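You operate a simulated robot arm through the tools that you are given. There is no shell and no other tool. Be economical: measure what you need, move in short steps, check, and stop when the job is done.

Carry out the task below with a simulated robot arm. There is one attempt and no reset: what you move stays moved.

TASK
Shut the fill knob, drain the level glass and wipe up the puddle.
Fine: use the grey pad and put it in the small grey tray.

It is judged by the outcome, as a careful person would: the job done as asked, and still so three seconds after it is handed in. It fails if anything else is knocked over, pushed out of place, dropped, spilled or broken.

THE ROBOT
A 6-joint arm with a two-finger parallel gripper, fixed in place. Base frame: the origin is at the foot of the arm, x ahead of it, y to its left, z up; the work surface is at about z = 0.9. Lengths are in m, angles in rad, forces in N, time in s.
With the tool pointing down near the work surface it reaches from about 0.24 to 0.66 m from the base axis. Its first joint turns from -1.152 to 1.152 rad. Payload 2.9 kg.
Tool frame: the origin (TCP) lies between the finger pads and is the grasp point; the fingertips stand 0.03 m ahead of it; z points along the fingers, y is the line along which they close. The gripper opens to 0.11 m. The fingers are 0.02 m wide and 0.01 m thick; the gripper's body (0.048 by 0.112 m) begins 0.055 m behind the TCP.
Orientation is told as [roll, pitch, yaw] about the base's x, y, z axes, in that order, counted from this pose: with the fingers straight down and closing along the base's y, the tool's x points along the base's -x, its y along +y and its z along -z.

THE INTERFACE
- The arm moves only by the tool step_arm. Its argument "commands" is a list of rows, each a list of 7 numbers: the shift along the base's x, y, z in m, then the turn, a rotation vector about the base's x, y, z in rad, then the gripper command, from -1 (fully open) to 1 (shut), values between in proportion. In form: [[tx, ty, tz, ax, ay, az, grip], ...]. A call has 1 to 20 rows; each row is the pose to reach, as a shift and turn from the pose commanded when the call began. A row lasts 0.2 s, in which the tool goes at most 0.05 m and 0.15 rad; a call with a longer step from one row to the next is refused whole, and so is a gripper value outside its range. A pose out of reach is approached as far as the arm can. The call stops where the force on the tool passes 70 N (or 10 N more than at its start, if that is more) or the arm is blocked; 0.2 s more then pass. The fingers move at their own pace (about 0.108 m/s each) and stop on an object; they squeeze with about 40 N. The grip force told is the motor's: it shows also when the fingers shut on nothing. Time passes only in rows, and 0.2 s behind the last, so rows that repeat a pose let the fingers close. It gives the time, the measured TCP pose, the force on the tool (base axes), the opening and the grip force at its end, in the units of the frame above (readings bear some noise).
- Cameras (640 x 400 px; columns grow to the right, rows downward): "scene" is fixed at [0.08, 0.4306, 1.4073]; the picture's right is [-0.74, -0.68, 0.00], its down [-0.22, 0.24, -0.95] and it looks along [0.64, -0.70, -0.32] (base axes); focal length 328 px, centre (320, 200). "wrist" rides on the gripper at [-0.036, 0, -0.057] in the tool frame; the picture's right is [0.00, -1.00, 0.00], its down [0.97, 0.00, -0.24] and it looks along [0.24, 0.00, 0.97] (tool axes); focal length 218 px, centre (320, 200).
- get_image(camera): a new picture of that camera. No time passes.
- pixel_to_xyz(camera, pixels): for up to 12 pixels [column, row] of the newest picture of that camera ("zoom" is the newest enlarged one), the place [x, y, z] in the base frame of the surface seen there, good to about 0.002 m. No time passes.
- enlarge(camera, box): a new picture of the part [left, top, right, bottom] of that camera's present view, enlarged. No time passes.
- close_job(): hands the job in; it is judged then, once.

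Work in short steps. Measure before you move; look again where a grasp or a placing could have gone wrong, and mend it. You have 80 turns and 38 pictures in all, the two below and enlarged ones among them. Open the gripper and draw the arm clear of the work before you hand the job in, unless the task says otherwise; then end with one line.

The tools are called after ">>>" as name(argument=value, ...) on one line, values as JSON. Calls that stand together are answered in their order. step_arm: Moves the arm, as the interface text tells. Its arguments: {"type":"object","properties":{"commands":{"type":"array"}},"required":["commands"]} The other tools are called the same way: get_image (camera) takes a picture; pixel_to_xyz (camera, pixels) gives the place of the surface under pixels of a picture; enlarge (camera, box) takes an enlarged picture of a part of a camera's view; close_job () hands the job in.

At the start:

```text
time_s: 0.0
position: [0.3842, -0.0536, 1.2756]
tcp_rot: [0.0, 0.0, -0.001]
wrist_force: [-0.1, 0.4, 0.3]
width: 0.1099
finger_force: 0.0
```

scene: 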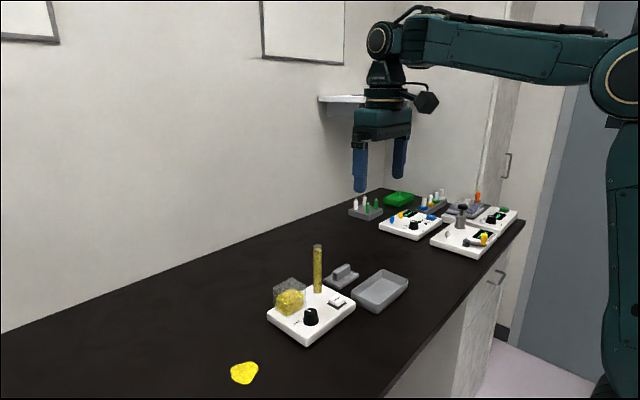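
wrist: 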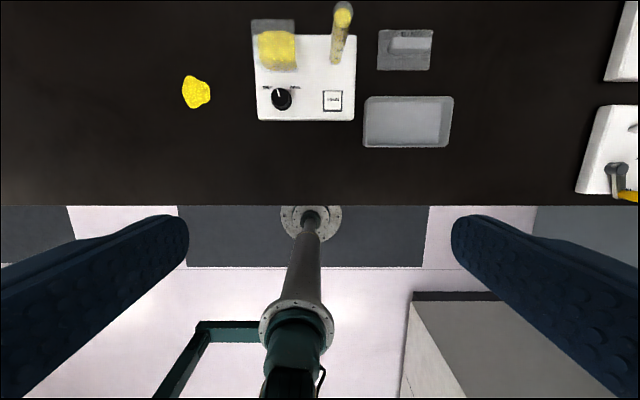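

I look closer at the device: the knob near (311,317) scene, the button near (337,302), the pad near (343,275) and the tray near (380,290).

>>> enlarge(camera="scene", box=[220, 230, 420, 390])

>>> enlarge(camera="wrist", box=[160, 0, 480, 200])

>>> pixel_to_xyz(camera="wrist", pixels=[[281, 99], [333, 100], [343, 14], [405, 42], [405, 62], [408, 120], [196, 92], [257, 118], [354, 118], [276, 50], [368, 145], [450, 100]])

```text
2.50 times, centred on (320, 310) of scene
```

zoom: 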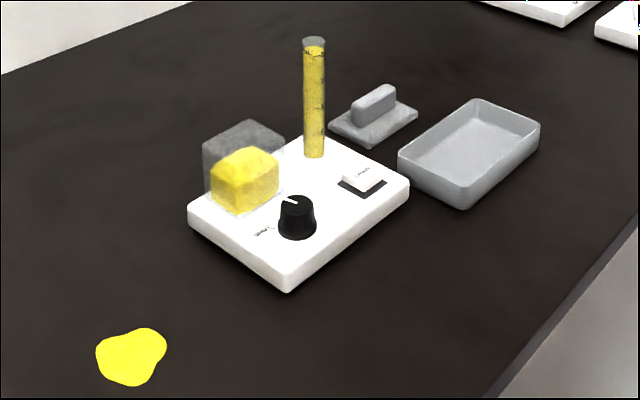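

```text
2.00 times, centred on (320, 100) of wrist
```

zoom: 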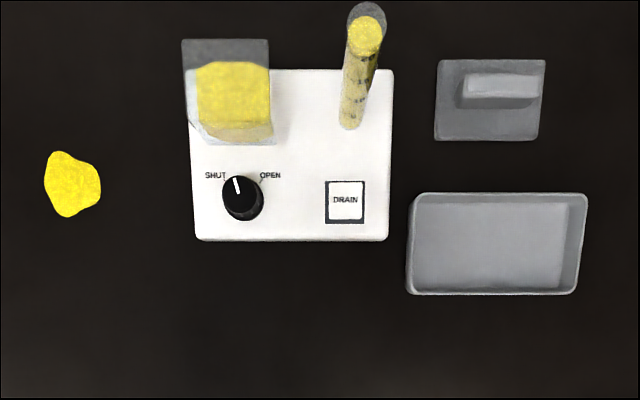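

```text
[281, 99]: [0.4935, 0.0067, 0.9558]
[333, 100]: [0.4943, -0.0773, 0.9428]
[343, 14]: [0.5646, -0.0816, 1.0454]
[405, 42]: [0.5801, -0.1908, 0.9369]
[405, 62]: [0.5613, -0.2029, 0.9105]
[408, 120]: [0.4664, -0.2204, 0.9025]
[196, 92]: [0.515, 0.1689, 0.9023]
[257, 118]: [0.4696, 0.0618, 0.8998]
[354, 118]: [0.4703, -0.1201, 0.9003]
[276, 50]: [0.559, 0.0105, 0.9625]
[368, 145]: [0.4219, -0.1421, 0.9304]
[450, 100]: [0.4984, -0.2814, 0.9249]
```

I go above the knob for a closer view of its mark and labels, keeping the fingertips over the glass top (about 1.05).

>>> step_arm(commands=[[0.03, 0.015, -0.035, 0, 0, 0, -1], [0.06, 0.03, -0.07, 0, 0, 0, -1], [0.09, 0.045, -0.105, 0, 0, 0, -1], [0.116, 0.06, -0.14, 0, 0, 0, -1], [0.116, 0.06, -0.14, 0, 0, 0, -1]])

>>> get_image(camera="wrist")

```text
time_s: 1.2
position: [0.5021, 0.0062, 1.1368]
tcp_rot: [0.0, -0.002, 0.0]
wrist_force: [0.8, 0.8, 0.9]
width: 0.1099
finger_force: 0.0
```

```text
33 pictures are left
```

wrist: 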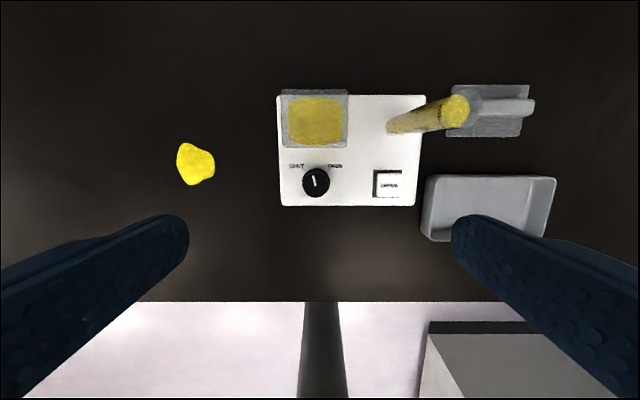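

>>> enlarge(camera="wrist", box=[260, 75, 440, 215])

>>> pixel_to_xyz(camera="wrist", pixels=[[316, 181], [303, 182], [329, 182], [316, 195], [390, 184], [317, 120], [284, 92], [345, 145], [410, 150], [458, 108], [392, 128], [330, 200]])

```text
2.86 times, centred on (350, 145) of wrist
```

zoom: 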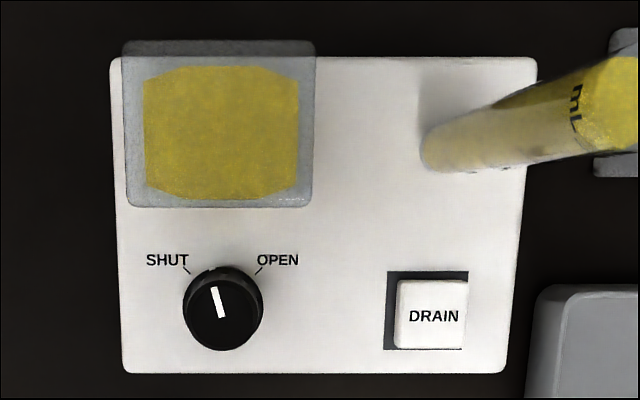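

```text
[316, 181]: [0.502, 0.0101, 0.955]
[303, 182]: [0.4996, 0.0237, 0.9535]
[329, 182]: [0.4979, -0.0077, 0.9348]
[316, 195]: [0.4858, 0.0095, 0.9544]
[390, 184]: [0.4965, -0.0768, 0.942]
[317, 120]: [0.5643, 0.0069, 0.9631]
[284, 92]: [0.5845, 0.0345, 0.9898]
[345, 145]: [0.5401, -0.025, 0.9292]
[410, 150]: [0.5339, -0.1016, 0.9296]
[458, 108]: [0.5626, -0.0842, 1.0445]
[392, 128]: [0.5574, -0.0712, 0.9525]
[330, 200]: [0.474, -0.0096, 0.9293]
```

The mark points about 18° to the SHUT side of middle, and the SHUT tick is about 45°, so the knob needs about +0.47 rad more. The knob is centred near (0.499, 0.010), top at z 0.955. I go down on it with a yaw of -0.25, the fingers partly open.

>>> step_arm(commands=[[-0.001, 0.003, -0.03, 0, 0, -0.12, -0.1], [-0.001, 0.003, -0.07, 0, 0, -0.25, -0.1], [-0.001, 0.003, -0.11, 0, 0, -0.25, -0.1], [-0.001, 0.003, -0.14, 0, 0, -0.25, -0.1], [-0.001, 0.003, -0.14, 0, 0, -0.25, -0.1]])

>>> get_image(camera="wrist")

```text
time_s: 2.4
position: [0.5007, 0.0082, 0.9934]
tcp_rot: [0.0, 0.0, -0.249]
wrist_force: [-0.1, -0.4, -0.1]
width: 0.0605
finger_force: 0.0
```

```text
31 pictures are left
```

wrist: 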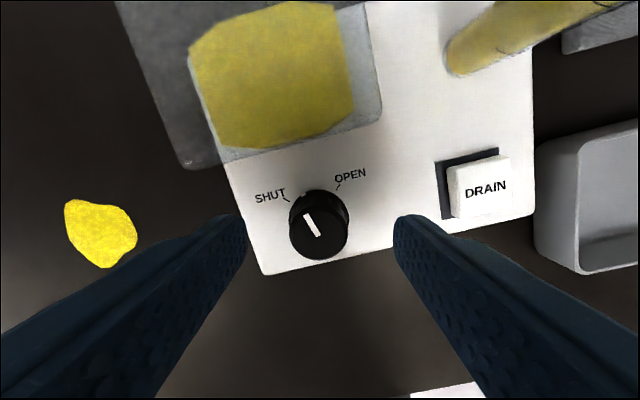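

>>> pixel_to_xyz(camera="wrist", pixels=[[318, 234], [318, 256], [318, 212], [292, 234], [345, 234], [486, 187], [460, 195], [340, 188], [289, 200]])

```text
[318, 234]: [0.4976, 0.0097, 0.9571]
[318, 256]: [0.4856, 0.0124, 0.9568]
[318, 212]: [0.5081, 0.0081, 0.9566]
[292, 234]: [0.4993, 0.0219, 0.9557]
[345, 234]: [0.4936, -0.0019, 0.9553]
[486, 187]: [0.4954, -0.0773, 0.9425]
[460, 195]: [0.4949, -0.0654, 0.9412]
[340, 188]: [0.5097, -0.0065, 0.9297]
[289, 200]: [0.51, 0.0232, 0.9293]
```

>>> step_arm(commands=[[-0.003, 0.001, -0.015, 0, 0, 0, -0.1], [-0.003, 0.001, -0.028, 0, 0, 0, -0.1], [-0.003, 0.001, -0.028, 0, 0, 0, 0.3], [-0.003, 0.001, -0.028, 0, 0, 0, 1], [-0.003, 0.001, -0.028, 0, 0, 0, 1]])

```text
time_s: 3.6
position: [0.4968, 0.0112, 0.9669]
tcp_rot: [0.001, 0.001, -0.25]
wrist_force: [0.7, 3.1, -0.7]
width: 0.0293
finger_force: 39.3
```

Gripped (width 0.029). Now I turn it anticlockwise by 0.48 rad.

>>> step_arm(commands=[[0, 0, 0, 0, 0, 0.1, 1], [0, 0, 0, 0, 0, 0.2, 1], [0, 0, 0, 0, 0, 0.3, 1], [0, 0, 0, 0, 0, 0.4, 1], [0, 0, 0, 0, 0, 0.48, 1], [0, 0, 0, 0, 0, 0.48, 1]])

>>> get_image(camera="wrist")

```text
time_s: 5.0
position: [0.4955, 0.0091, 0.9664]
tcp_rot: [0.001, 0.002, 0.232]
wrist_force: [1.8, -3.0, -0.1]
width: 0.0293
finger_force: 40.1
```

```text
30 pictures are left
```

wrist: 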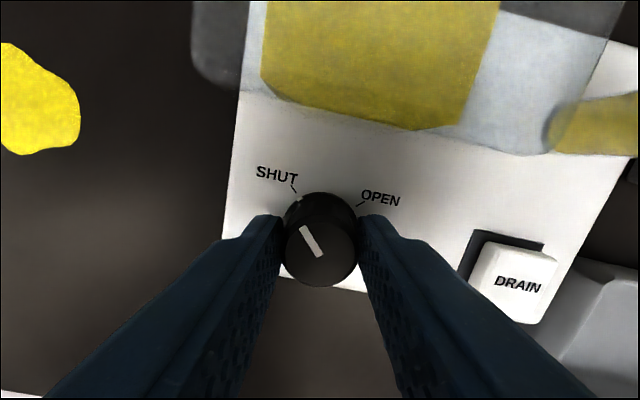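

>>> enlarge(camera="wrist", box=[240, 150, 400, 290])

>>> pixel_to_xyz(camera="wrist", pixels=[[303, 227], [320, 255], [296, 192], [291, 185], [357, 206], [366, 200]])

```text
2.86 times, centred on (320, 220) of wrist
```

zoom: 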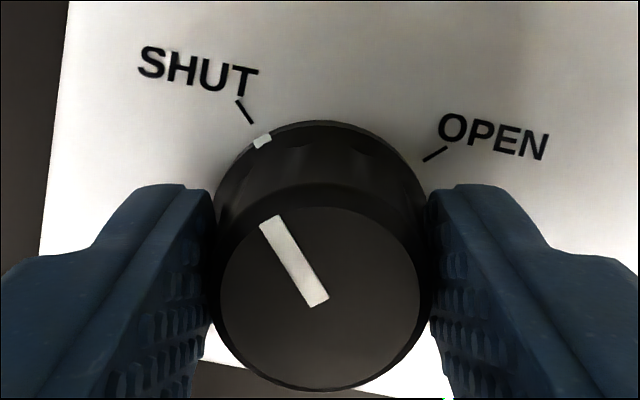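

```text
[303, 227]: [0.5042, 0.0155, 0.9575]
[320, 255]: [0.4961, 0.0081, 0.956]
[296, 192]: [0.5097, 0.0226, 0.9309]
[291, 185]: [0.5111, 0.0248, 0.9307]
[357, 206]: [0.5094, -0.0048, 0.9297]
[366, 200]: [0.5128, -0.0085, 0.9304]
```

The mark is at about 43–44°, next to the SHUT tick (about 46°). I nudge it 0.05 more, then open and rise.

>>> step_arm(commands=[[0, 0, 0, 0, 0, 0.05, 1], [0, 0, 0, 0, 0, 0.05, 1], [0, 0, 0, 0, 0, 0.05, 0.2], [0, 0, 0, 0, 0, 0.05, 0.1], [0, 0, 0.04, 0, 0, 0.05, 0.1], [0, 0, 0.08, 0, 0, -0.08, 0.1], [0, 0, 0.12, 0, 0, -0.23, 0.1], [0, 0, 0.13, 0, 0, -0.23, 0.1]])

>>> enlarge(camera="wrist", box=[240, 70, 440, 230])

>>> enlarge(camera="scene", box=[220, 230, 420, 390])

```text
time_s: 6.8
position: [0.4961, 0.0095, 1.099]
tcp_rot: [0.0, -0.002, -0.002]
wrist_force: [0.0, -0.1, -0.4]
width: 0.0495
finger_force: 0.0
```

```text
2.50 times, centred on (340, 150) of wrist
```

zoom: 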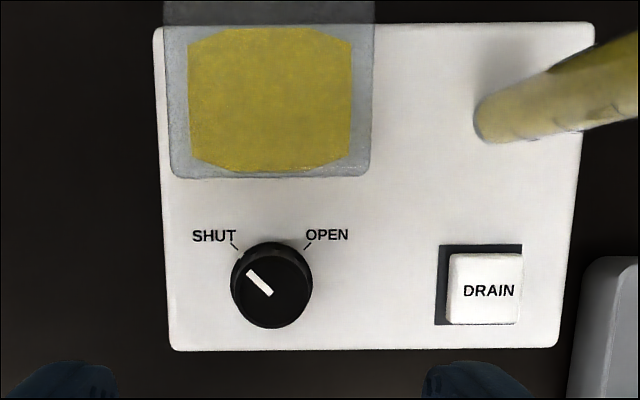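

```text
2.50 times, centred on (320, 310) of scene
```

zoom: 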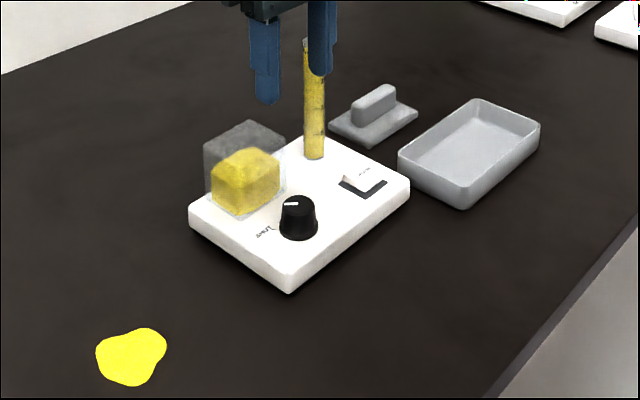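

The knob now points at SHUT. Next is the DRAIN button at (0.495, -0.077, 0.942): I shut the fingers and go above it, tipping the tool so the gripper body leans away from the glass.

>>> step_arm(commands=[[-0.003, -0.03, 0, 0, -0.1, 0, 1], [-0.006, -0.06, 0, 0, -0.2, 0, 1], [-0.009, -0.0865, -0.02, 0, -0.25, 0, 1], [-0.009, -0.0865, -0.06, 0, -0.25, 0, 1], [-0.009, -0.0865, -0.1, 0, -0.25, 0, 1], [-0.009, -0.0865, -0.11, 0, -0.25, 0, 1], [-0.009, -0.0865, -0.11, 0, -0.25, 0, 1]])

>>> get_image(camera="scene")

>>> get_image(camera="wrist")

```text
time_s: 8.4
position: [0.486, -0.0767, 0.9893]
tcp_rot: [0.0, -0.249, 0.001]
wrist_force: [0.0, -0.3, -0.8]
width: 0.0001
finger_force: 37.1
```

```text
26 pictures are left
```

scene: 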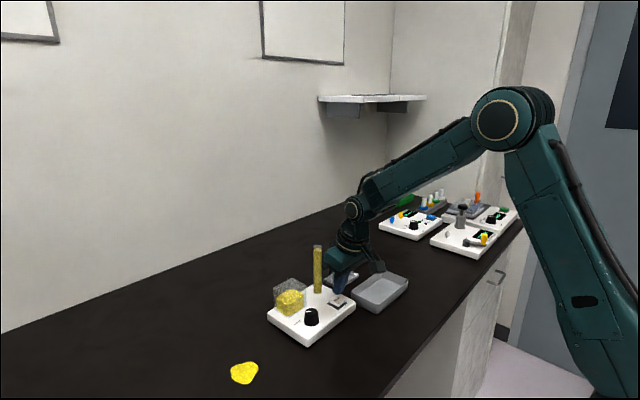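

```text
25 pictures are left
```

wrist: 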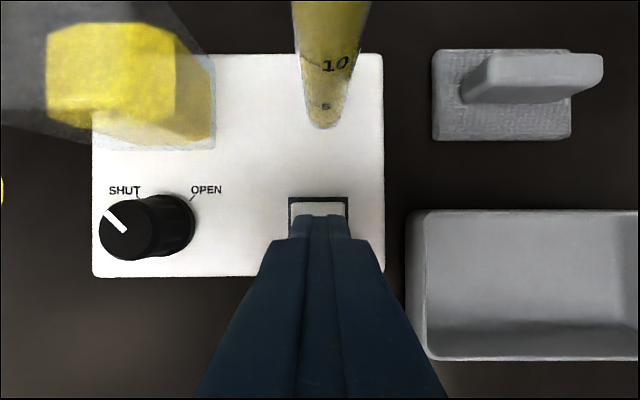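

The fingertips stand over the button, about 0.018 above it. I press down gently and hold.

>>> step_arm(commands=[[0, 0, -0.01, 0, 0, 0, 1], [0, 0, -0.016, 0, 0, 0, 1], [0, 0, -0.019, 0, 0, 0, 1], [0, 0, -0.021, 0, 0, 0, 1], [0, 0, -0.023, 0, 0, 0, 1], [0, 0, -0.023, 0, 0, 0, 1]])

>>> enlarge(camera="scene", box=[220, 230, 420, 390])

```text
time_s: 9.8
position: [0.4856, -0.0763, 0.9687]
tcp_rot: [-0.002, -0.256, 0.0]
wrist_force: [-15.6, 3.2, 38.3]
width: 0.0
finger_force: 37.0
```

```text
2.50 times, centred on (320, 310) of scene
```

zoom: 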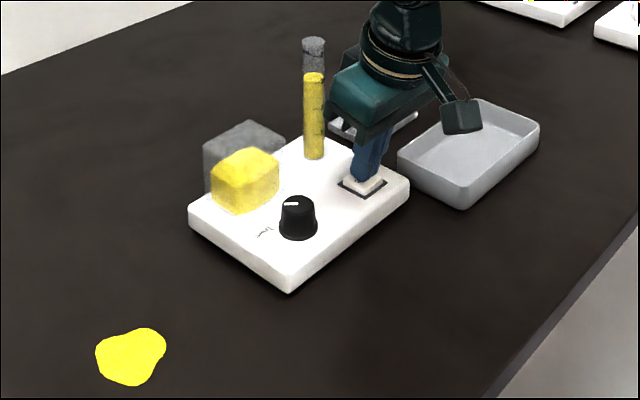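

The level is falling while the button is held (38 N). I hold on for 4 s.

>>> step_arm(commands=[[0, 0, 0, 0, 0, 0, 1], [0, 0, 0, 0, 0, 0, 1], [0, 0, 0, 0, 0, 0, 1], [0, 0, 0, 0, 0, 0, 1], [0, 0, 0, 0, 0, 0, 1], [0, 0, 0, 0, 0, 0, 1], [0, 0, 0, 0, 0, 0, 1], [0, 0, 0, 0, 0, 0, 1], [0, 0, 0, 0, 0, 0, 1], [0, 0, 0, 0, 0, 0, 1], [0, 0, 0, 0, 0, 0, 1], [0, 0, 0, 0, 0, 0, 1], [0, 0, 0, 0, 0, 0, 1], [0, 0, 0, 0, 0, 0, 1], [0, 0, 0, 0, 0, 0, 1], [0, 0, 0, 0, 0, 0, 1], [0, 0, 0, 0, 0, 0, 1], [0, 0, 0, 0, 0, 0, 1], [0, 0, 0, 0, 0, 0, 1], [0, 0, 0, 0, 0, 0, 1]])

>>> enlarge(camera="scene", box=[220, 230, 420, 390])

```text
time_s: 14.0
position: [0.487, -0.0775, 0.969]
tcp_rot: [-0.001, -0.257, 0.0]
wrist_force: [-5.3, 1.2, 35.9]
width: 0.0001
finger_force: 37.8
```

```text
2.50 times, centred on (320, 310) of scene
```

zoom: 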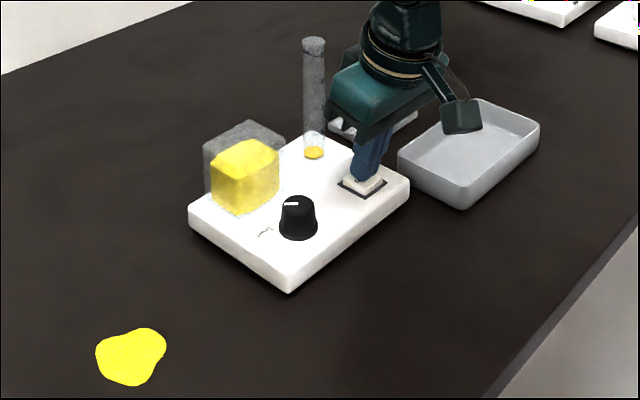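

Only a thin disc is left at the foot of the glass. I hold 2 s longer, then rise.

>>> step_arm(commands=[[0, 0, 0, 0, 0, 0, 1], [0, 0, 0, 0, 0, 0, 1], [0, 0, 0, 0, 0, 0, 1], [0, 0, 0, 0, 0, 0, 1], [0, 0, 0, 0, 0, 0, 1], [0, 0, 0, 0, 0, 0, 1], [0, 0, 0, 0, 0, 0, 1], [0, 0, 0, 0, 0, 0, 1], [0, 0, 0, 0, 0, 0, 1], [0, 0, 0, 0, 0, 0, 1], [0, 0, 0, 0, 0, 0, 1], [0, 0, 0, 0, 0, 0, 1]])

>>> step_arm(commands=[[0, 0, 0.03, 0, 0, 0, 1], [0, 0, 0.07, 0, 0, 0, 1], [0, 0, 0.11, 0, 0.1, 0, 1], [0, 0, 0.15, 0, 0.2, 0, 0], [0, -0.04, 0.18, 0, 0.25, 0, -0.3], [0.0, -0.08, 0.18, 0, 0.25, 0, -0.3], [0.02, -0.12, 0.18, 0, 0.25, 0, -0.3], [0.05, -0.12, 0.18, 0, 0.25, 0, -0.3], [0.05, -0.12, 0.18, 0, 0.25, 0, -0.3]])

>>> get_image(camera="wrist")

>>> enlarge(camera="scene", box=[220, 230, 420, 390])

```text
time_s: 16.6
position: [0.4875, -0.0763, 0.9682]
tcp_rot: [-0.002, -0.256, -0.001]
wrist_force: [-4.0, 1.0, 35.7]
width: 0.0001
finger_force: 37.2
```

```text
time_s: 18.6
position: [0.5365, -0.1996, 1.1452]
tcp_rot: [0.0, 0.0, -0.001]
wrist_force: [0.6, 0.5, 0.1]
width: 0.0715
finger_force: 0.2
```

```text
22 pictures are left
```

wrist: 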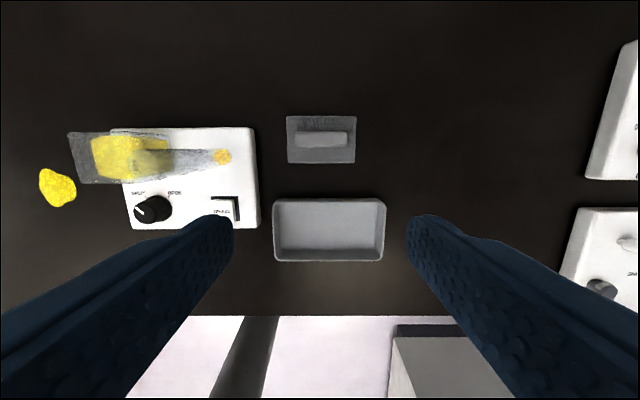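

```text
2.50 times, centred on (320, 310) of scene
```

zoom: 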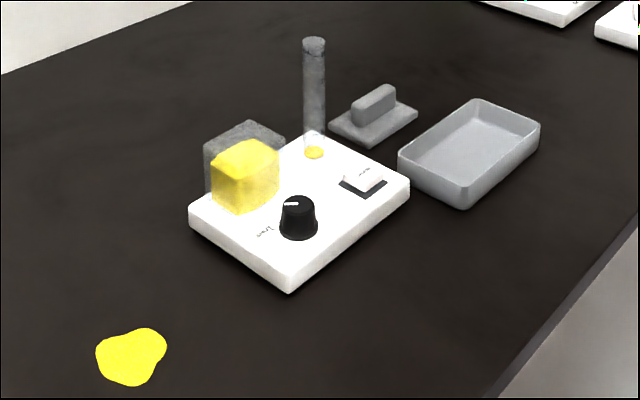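

The glass is drained and the level in the tank has risen. Now I measure the pad near (321,140), the tray near (330,230) and the puddle.

>>> pixel_to_xyz(camera="wrist", pixels=[[298, 138], [345, 138], [322, 132], [322, 144], [290, 160], [353, 160], [289, 119], [354, 119], [279, 206], [380, 206], [283, 255], [378, 255]])

>>> enlarge(camera="wrist", box=[250, 100, 410, 270])

>>> pixel_to_xyz(camera="scene", pixels=[[243, 372], [231, 371], [245, 384], [259, 370], [245, 362]])

```text
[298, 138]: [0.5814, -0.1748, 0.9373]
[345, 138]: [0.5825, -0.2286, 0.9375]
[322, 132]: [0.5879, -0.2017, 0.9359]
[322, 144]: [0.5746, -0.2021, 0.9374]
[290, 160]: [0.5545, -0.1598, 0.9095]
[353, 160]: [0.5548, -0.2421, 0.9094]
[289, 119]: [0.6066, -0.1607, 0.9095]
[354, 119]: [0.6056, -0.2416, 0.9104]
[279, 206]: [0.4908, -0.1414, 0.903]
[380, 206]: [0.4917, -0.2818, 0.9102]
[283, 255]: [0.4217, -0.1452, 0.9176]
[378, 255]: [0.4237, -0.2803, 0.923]
```

```text
2.35 times, centred on (330, 185) of wrist
```

zoom: 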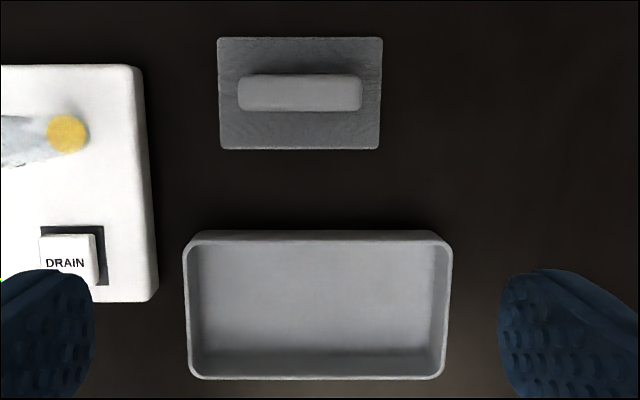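

```text
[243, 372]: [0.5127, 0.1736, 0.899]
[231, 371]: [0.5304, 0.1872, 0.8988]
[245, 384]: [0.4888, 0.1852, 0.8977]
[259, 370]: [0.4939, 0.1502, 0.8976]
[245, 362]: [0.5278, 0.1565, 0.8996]
```

The pad is centred at (0.581, -0.2015), its handle lies along y, 0.017 thick, top at 0.937. I turn the tool by 90° so the fingers close across the handle, and come down above it.

>>> step_arm(commands=[[0.01, 0, -0.01, 0, 0, 0.145, -0.1], [0.02, 0, -0.02, 0, 0, 0.29, -0.1], [0.03, 0, -0.03, 0, 0, 0.435, -0.1], [0.0445, -0.002, -0.04, 0, 0, 0.58, -0.1], [0.0445, -0.002, -0.05, 0, 0, 0.725, -0.1], [0.0445, -0.002, -0.06, 0, 0, 0.87, -0.1], [0.0445, -0.002, -0.07, 0, 0, 1.015, -0.1], [0.0445, -0.002, -0.08, 0, 0, 1.16, -0.1], [0.0445, -0.002, -0.1, 0, 0, 1.305, -0.1], [0.0445, -0.002, -0.12, 0, 0, 1.45, -0.1], [0.0445, -0.002, -0.14, 0, 0, 1.5708, -0.1], [0.0445, -0.002, -0.15, 0, 0, 1.5708, -0.1]])

>>> get_image(camera="wrist")

```text
time_s: 21.2
position: [0.5799, -0.2006, 0.994]
tcp_rot: [-0.002, 0.0, 1.571]
wrist_force: [0.0, 0.2, -0.5]
width: 0.0604
finger_force: 0.0
```

```text
19 pictures are left
```

wrist: 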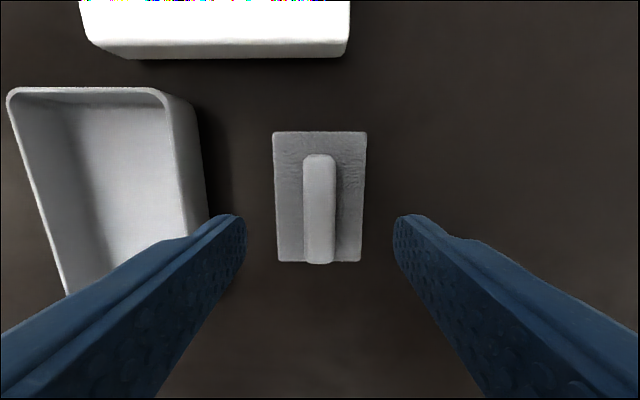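

The handle is centred between the fingers (column 320). I go down to z 0.944 and close.

>>> step_arm(commands=[[0, 0, -0.03, 0, 0, 0, -0.1], [0, 0, -0.049, 0, 0, 0, -0.1], [0, 0, -0.049, 0, 0, 0, -0.1], [0, 0, -0.049, 0, 0, 0, 0.4], [0, 0, -0.049, 0, 0, 0, 1], [0, 0, -0.049, 0, 0, 0, 1], [0, 0, -0.049, 0, 0, 0, 1]])

```text
time_s: 22.8
position: [0.5805, -0.1989, 0.9448]
tcp_rot: [0.0, 0.0, 1.571]
wrist_force: [-0.5, 0.4, 0.2]
width: 0.0168
finger_force: 39.9
```

Gripped (width 0.017). I lift it high, past the glass, and carry it toward the puddle at (0.51, 0.169).

>>> step_arm(commands=[[0, 0, 0.04, 0, 0, 0, 1], [0, 0, 0.08, 0, 0, 0, 1], [0, 0, 0.12, 0, 0, 0, 1], [0, 0, 0.16, 0, 0, 0, 1], [0, 0, 0.195, 0, 0, 0, 1], [-0.008, 0.04, 0.195, 0, 0, 0, 1], [-0.016, 0.08, 0.195, 0, 0, 0, 1], [-0.024, 0.12, 0.195, 0, 0, 0, 1], [-0.032, 0.16, 0.195, 0, 0, 0, 1], [-0.04, 0.2, 0.195, 0, 0, 0, 1], [-0.048, 0.24, 0.195, 0, 0, 0, 1], [-0.056, 0.28, 0.195, 0, 0, 0, 1], [-0.064, 0.32, 0.195, 0, 0, 0, 1], [-0.07, 0.36, 0.195, 0, 0, 0, 1], [-0.07, 0.37, 0.195, 0, 0, 0, 1]])

>>> get_image(camera="wrist")

>>> get_image(camera="scene")

```text
time_s: 26.0
position: [0.5107, 0.1696, 1.142]
tcp_rot: [0.001, -0.001, 1.57]
wrist_force: [0.6, 0.1, -0.5]
width: 0.0166
finger_force: 39.9
```

```text
18 pictures are left
```

wrist: 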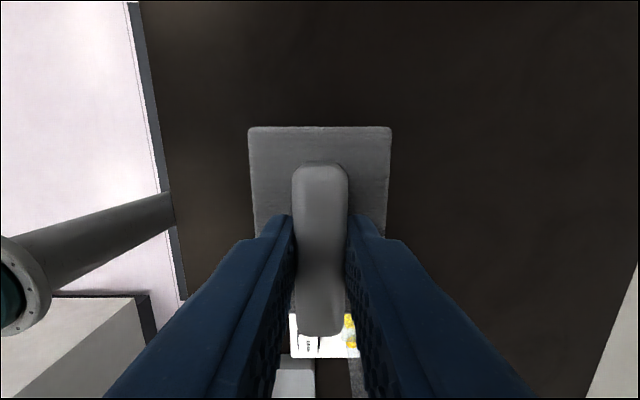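

```text
17 pictures are left
```

scene: 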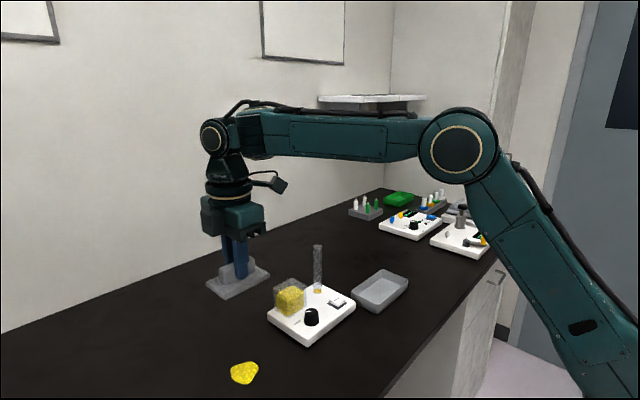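

The pad is held level above the puddle. I lower it to just touch the surface.

>>> step_arm(commands=[[0, 0, -0.045, 0, 0, 0, 1], [0, 0, -0.09, 0, 0, 0, 1], [0, 0, -0.135, 0, 0, 0, 1], [0, 0, -0.175, 0, 0, 0, 1], [0, 0, -0.19, 0, 0, 0, 1], [0, 0, -0.196, 0, 0, 0, 1], [0, 0, -0.198, 0, 0, 0, 1], [0, 0, -0.198, 0, 0, 0, 1]])

```text
time_s: 27.8
position: [0.5114, 0.1705, 0.9449]
tcp_rot: [0.0, 0.0, 1.571]
wrist_force: [-1.4, 0.9, 2.1]
width: 0.0167
finger_force: 40.0
```

Just touching (2 N). I press 3 mm further and wipe in strokes along x and y.

>>> step_arm(commands=[[0, 0, -0.002, 0, 0, 0, 1], [0, 0, -0.003, 0, 0, 0, 1], [0.015, 0, -0.003, 0, 0, 0, 1], [0.03, 0, -0.003, 0, 0, 0, 1], [0.015, 0, -0.003, 0, 0, 0, 1], [0, 0, -0.003, 0, 0, 0, 1], [-0.015, 0, -0.003, 0, 0, 0, 1], [-0.03, 0, -0.003, 0, 0, 0, 1], [-0.03, 0.015, -0.003, 0, 0, 0, 1], [-0.015, 0.015, -0.003, 0, 0, 0, 1], [0, 0.015, -0.003, 0, 0, 0, 1], [0.02, 0.015, -0.003, 0, 0, 0, 1], [0.02, 0, -0.003, 0, 0, 0, 1], [0.02, -0.015, -0.003, 0, 0, 0, 1], [0, -0.015, -0.003, 0, 0, 0, 1], [-0.02, -0.015, -0.003, 0, 0, 0, 1], [-0.02, 0, -0.003, 0, 0, 0, 1], [0, 0, -0.003, 0, 0, 0, 1]])

>>> get_image(camera="scene")

```text
time_s: 31.6
position: [0.5079, 0.1733, 0.9433]
tcp_rot: [-0.001, -0.003, 1.575]
wrist_force: [-16.7, 2.5, 38.3]
width: 0.0164
finger_force: 40.0
```

```text
16 pictures are left
```

scene: 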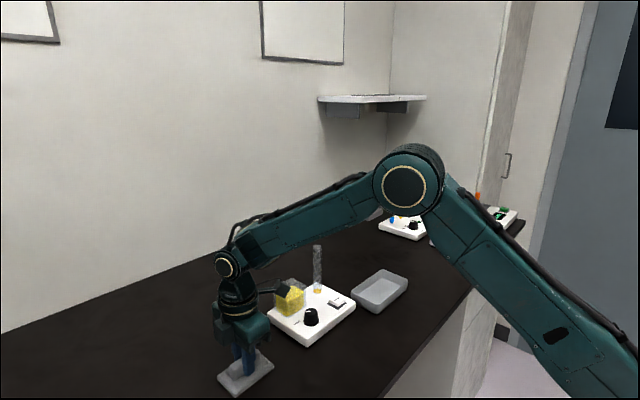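

I lift straight up and look for what remains of the puddle.

>>> step_arm(commands=[[0, 0, 0.03, 0, 0, 0, 1], [0, 0, 0.07, 0, 0, 0, 1], [0, 0, 0.11, 0, 0, 0, 1], [0, 0, 0.15, 0, 0, 0, 1], [0, 0, 0.198, 0, 0, 0, 1], [0, 0, 0.198, 0, 0, 0, 1]])

>>> get_image(camera="scene")

```text
time_s: 33.0
position: [0.5125, 0.1739, 1.1376]
tcp_rot: [0.001, 0.0, 1.571]
wrist_force: [-0.5, -0.1, -0.2]
width: 0.0166
finger_force: 40.1
```

```text
15 pictures are left
```

scene: 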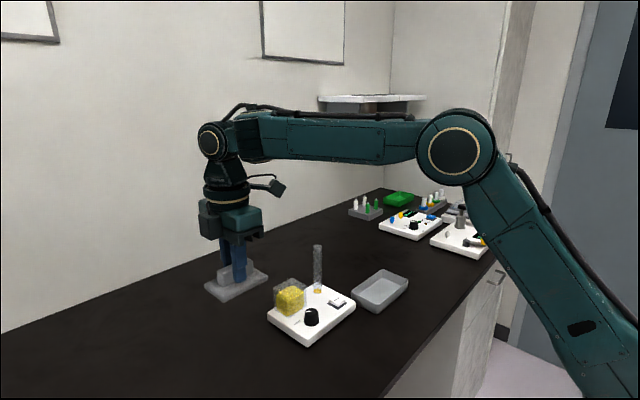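

The puddle is gone from (243,372); I enlarge to make sure of it and of the glass.

>>> enlarge(camera="scene", box=[190, 235, 410, 400])

```text
2.42 times, centred on (300, 318) of scene
```

zoom: 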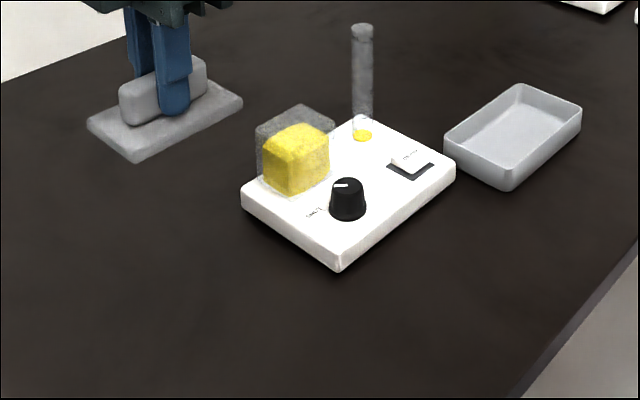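

The table is clean and nothing has moved. I carry the pad at height to above the tray, centre about (0.460, -0.212).

>>> step_arm(commands=[[-0.005, -0.04, 0, 0, 0, 0, 1], [-0.01, -0.08, 0, 0, 0, 0, 1], [-0.015, -0.12, 0, 0, 0, 0, 1], [-0.02, -0.16, 0, 0, 0, 0, 1], [-0.025, -0.2, 0, 0, 0, 0, 1], [-0.03, -0.24, 0, 0, 0, 0, 1], [-0.035, -0.28, 0, 0, 0, 0, 1], [-0.04, -0.32, 0, 0, 0, 0, 1], [-0.047, -0.36, 0, 0, 0, 0, 1], [-0.051, -0.382, -0.03, 0, 0, 0, 1], [-0.051, -0.382, -0.07, 0, 0, 0, 1], [-0.051, -0.382, -0.11, 0, 0, 0, 1], [-0.051, -0.382, -0.13, 0, 0, 0, 1], [-0.051, -0.382, -0.13, 0, 0, 0, 1]])

>>> enlarge(camera="scene", box=[300, 200, 460, 330])

>>> get_image(camera="wrist")

```text
time_s: 36.0
position: [0.4604, -0.2116, 1.0074]
tcp_rot: [0.002, 0.0, 1.572]
wrist_force: [0.3, -0.3, -0.1]
width: 0.0165
finger_force: 40.0
```

```text
3.08 times, centred on (380, 265) of scene
```

zoom: 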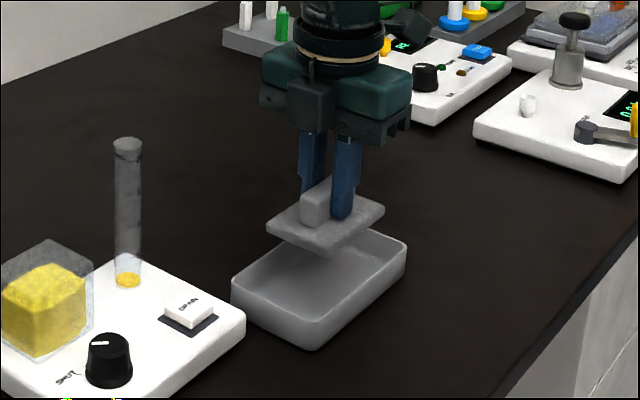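

```text
12 pictures are left
```

wrist: 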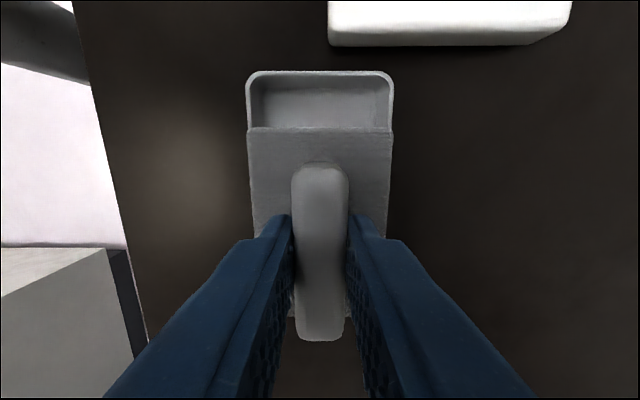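

>>> pixel_to_xyz(camera="wrist", pixels=[[249, 100], [391, 100], [254, 135], [386, 135], [320, 74], [320, 130], [260, 95], [380, 95]])

>>> pixel_to_xyz(camera="zoom", pixels=[[234, 280], [316, 325], [404, 240], [268, 228], [330, 250], [384, 208]])

```text
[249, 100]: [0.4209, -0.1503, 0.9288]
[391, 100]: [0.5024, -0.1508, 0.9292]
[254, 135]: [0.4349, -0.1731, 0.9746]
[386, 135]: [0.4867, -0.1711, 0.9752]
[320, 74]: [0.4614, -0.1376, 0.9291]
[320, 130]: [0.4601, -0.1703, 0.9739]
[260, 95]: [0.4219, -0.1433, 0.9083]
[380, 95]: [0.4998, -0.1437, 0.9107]
```

```text
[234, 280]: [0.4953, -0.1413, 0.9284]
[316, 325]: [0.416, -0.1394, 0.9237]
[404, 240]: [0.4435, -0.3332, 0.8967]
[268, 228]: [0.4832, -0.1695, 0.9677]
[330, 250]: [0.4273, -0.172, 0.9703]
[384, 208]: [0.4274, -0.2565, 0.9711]
```

The pad (x 0.434–0.487) is centred on the tray (rim x 0.420–0.502, y -0.138 to -0.283). I lower it into the tray.

>>> step_arm(commands=[[0, 0, -0.02, 0, 0, 0, 1], [0, 0, -0.04, 0, 0, 0, 1], [0, 0, -0.052, 0, 0, 0, 1], [0, 0, -0.056, 0, 0, 0, 1], [0, 0, -0.057, 0, 0, 0, 1], [0, 0, -0.057, 0, 0, 0, 1]])

```text
time_s: 37.4
position: [0.4624, -0.2107, 0.9509]
tcp_rot: [0.0, 0.0, 1.571]
wrist_force: [-0.4, -1.4, 0.0]
width: 0.0166
finger_force: 39.8
```

>>> step_arm(commands=[[0, 0, -0.001, 0, 0, 0, 1], [0, 0, -0.002, 0, 0, 0, 1], [0, 0, -0.003, 0, 0, 0, 1], [0, 0, -0.003, 0, 0, 0, 1]])

```text
time_s: 38.4
position: [0.461, -0.2114, 0.9477]
tcp_rot: [0.001, -0.002, 1.571]
wrist_force: [0.0, -0.6, -1.5]
width: 0.0166
finger_force: 39.7
```

>>> step_arm(commands=[[0, 0, -0.001, 0, 0, 0, 1], [0, 0, -0.002, 0, 0, 0, 1], [0, 0, -0.002, 0, 0, 0, 1]])

```text
time_s: 39.2
position: [0.461, -0.2109, 0.9461]
tcp_rot: [-0.001, -0.001, 1.57]
wrist_force: [-1.4, 0.5, 1.7]
width: 0.0166
finger_force: 40.1
```

The pad is at the tray floor within a millimetre. I open slightly (0.036, clear of the walls), rise straight up and draw back.

>>> step_arm(commands=[[0, 0, 0, 0, 0, 0, 0.35], [0, 0, 0, 0, 0, 0, 0.35], [0, 0, 0, 0, 0, 0, 0.35], [0, 0, 0.02, 0, 0, 0, 0.35], [0, 0, 0.05, 0, 0, 0, 0.35], [0, 0, 0.1, 0, 0, 0, 0.35], [0, 0, 0.15, 0, 0, 0, -0.5], [0, 0, 0.2, 0, 0, 0, -1], [-0.03, 0.03, 0.24, 0, 0, 0, -1], [-0.06, 0.06, 0.27, 0, 0, 0, -1], [-0.08, 0.09, 0.3, 0, 0, 0, -1], [-0.08, 0.09, 0.3, 0, 0, 0, -1]])

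>>> get_image(camera="scene")

>>> enlarge(camera="scene", box=[220, 230, 420, 390])

```text
refused: row 9 steps farther than a row can; nothing moved
```

```text
11 pictures are left
```

scene: 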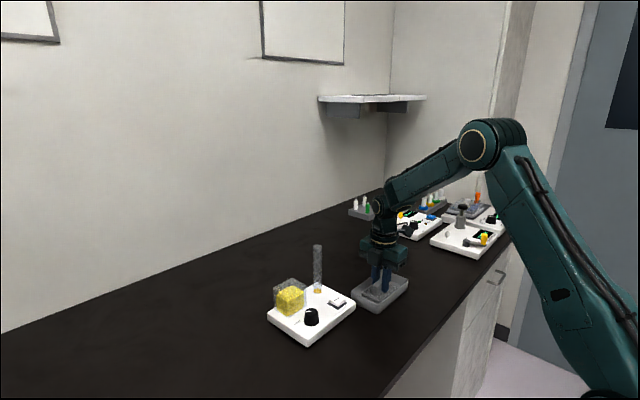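

```text
2.50 times, centred on (320, 310) of scene
```

zoom: 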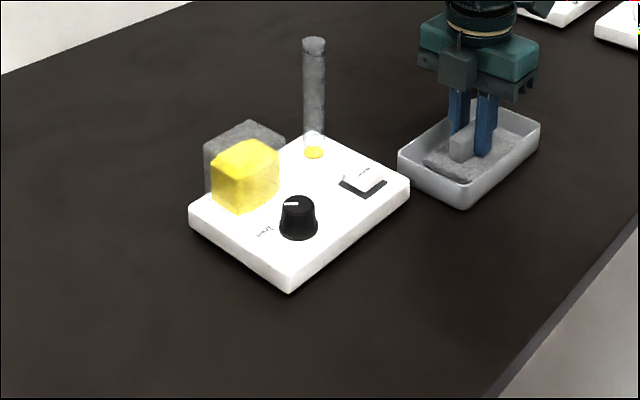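

The call was refused for one step that was too long; the pad sits in the tray. I repeat it with shorter steps.

>>> step_arm(commands=[[0, 0, 0, 0, 0, 0, 0.35], [0, 0, 0, 0, 0, 0, 0.35], [0, 0, 0, 0, 0, 0, 0.35], [0, 0, 0.02, 0, 0, 0, 0.35], [0, 0, 0.05, 0, 0, 0, 0.35], [0, 0, 0.09, 0, 0, 0, 0.35], [0, 0, 0.13, 0, 0, 0, -0.5], [0, 0, 0.17, 0, 0, 0, -1], [-0.02, 0.02, 0.2, 0, 0, 0, -1], [-0.04, 0.04, 0.23, 0, 0, 0, -1], [-0.06, 0.06, 0.26, 0, 0, 0, -1], [-0.08, 0.08, 0.29, 0, 0, 0, -1], [-0.08, 0.08, 0.29, 0, 0, 0, -1]])

>>> get_image(camera="scene")

>>> enlarge(camera="scene", box=[220, 230, 420, 390])

```text
time_s: 42.0
position: [0.3809, -0.1299, 1.2368]
tcp_rot: [0.0, 0.0, 1.571]
wrist_force: [0.5, 0.0, 0.3]
width: 0.1099
finger_force: 0.0
```

```text
9 pictures are left
```

scene: 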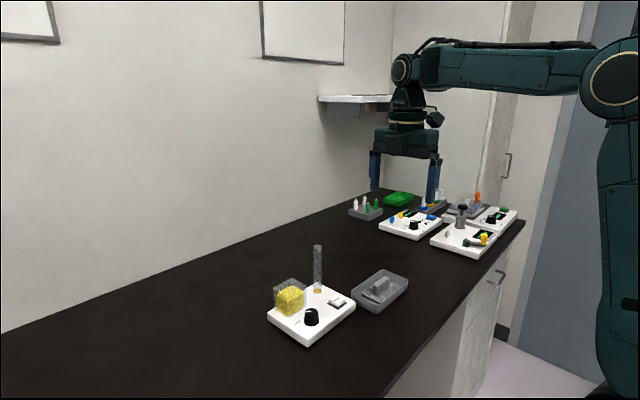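

```text
2.50 times, centred on (320, 310) of scene
```

zoom: 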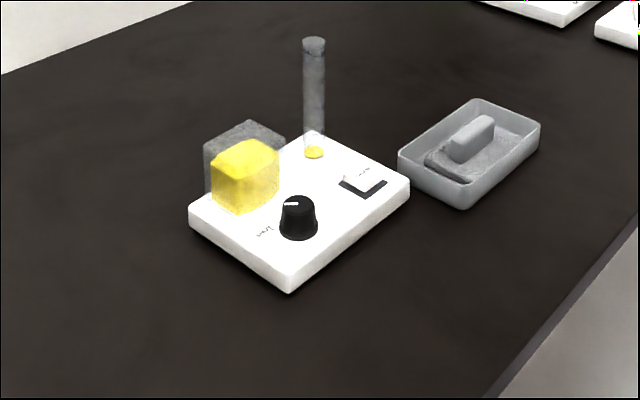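

I take one close look at the foot of the glass to be sure it is empty.

>>> enlarge(camera="scene", box=[290, 240, 354, 325])

>>> enlarge(camera="wrist", box=[200, 0, 560, 225])

```text
4.71 times, centred on (322, 282) of scene
```

zoom: 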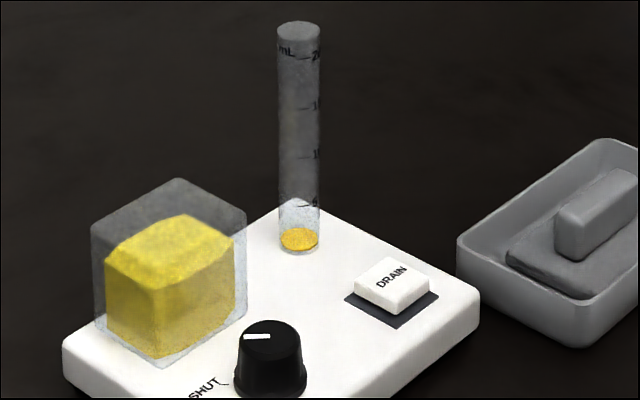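

```text
1.78 times, centred on (380, 112) of wrist
```

zoom: 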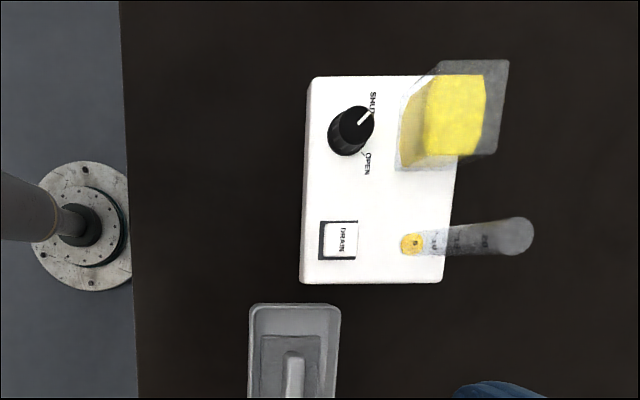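

The glass holds only a flat film at its foot, the knob points at SHUT, the puddle is gone and the pad lies in the tray with the arm clear. I hand it in.

>>> close_job()

```text
The job is handed in.
```

The job is handed in: the knob is on SHUT, the glass is drained except for a thin film at its foot, the puddle is wiped up, and the grey pad is in the small grey tray.
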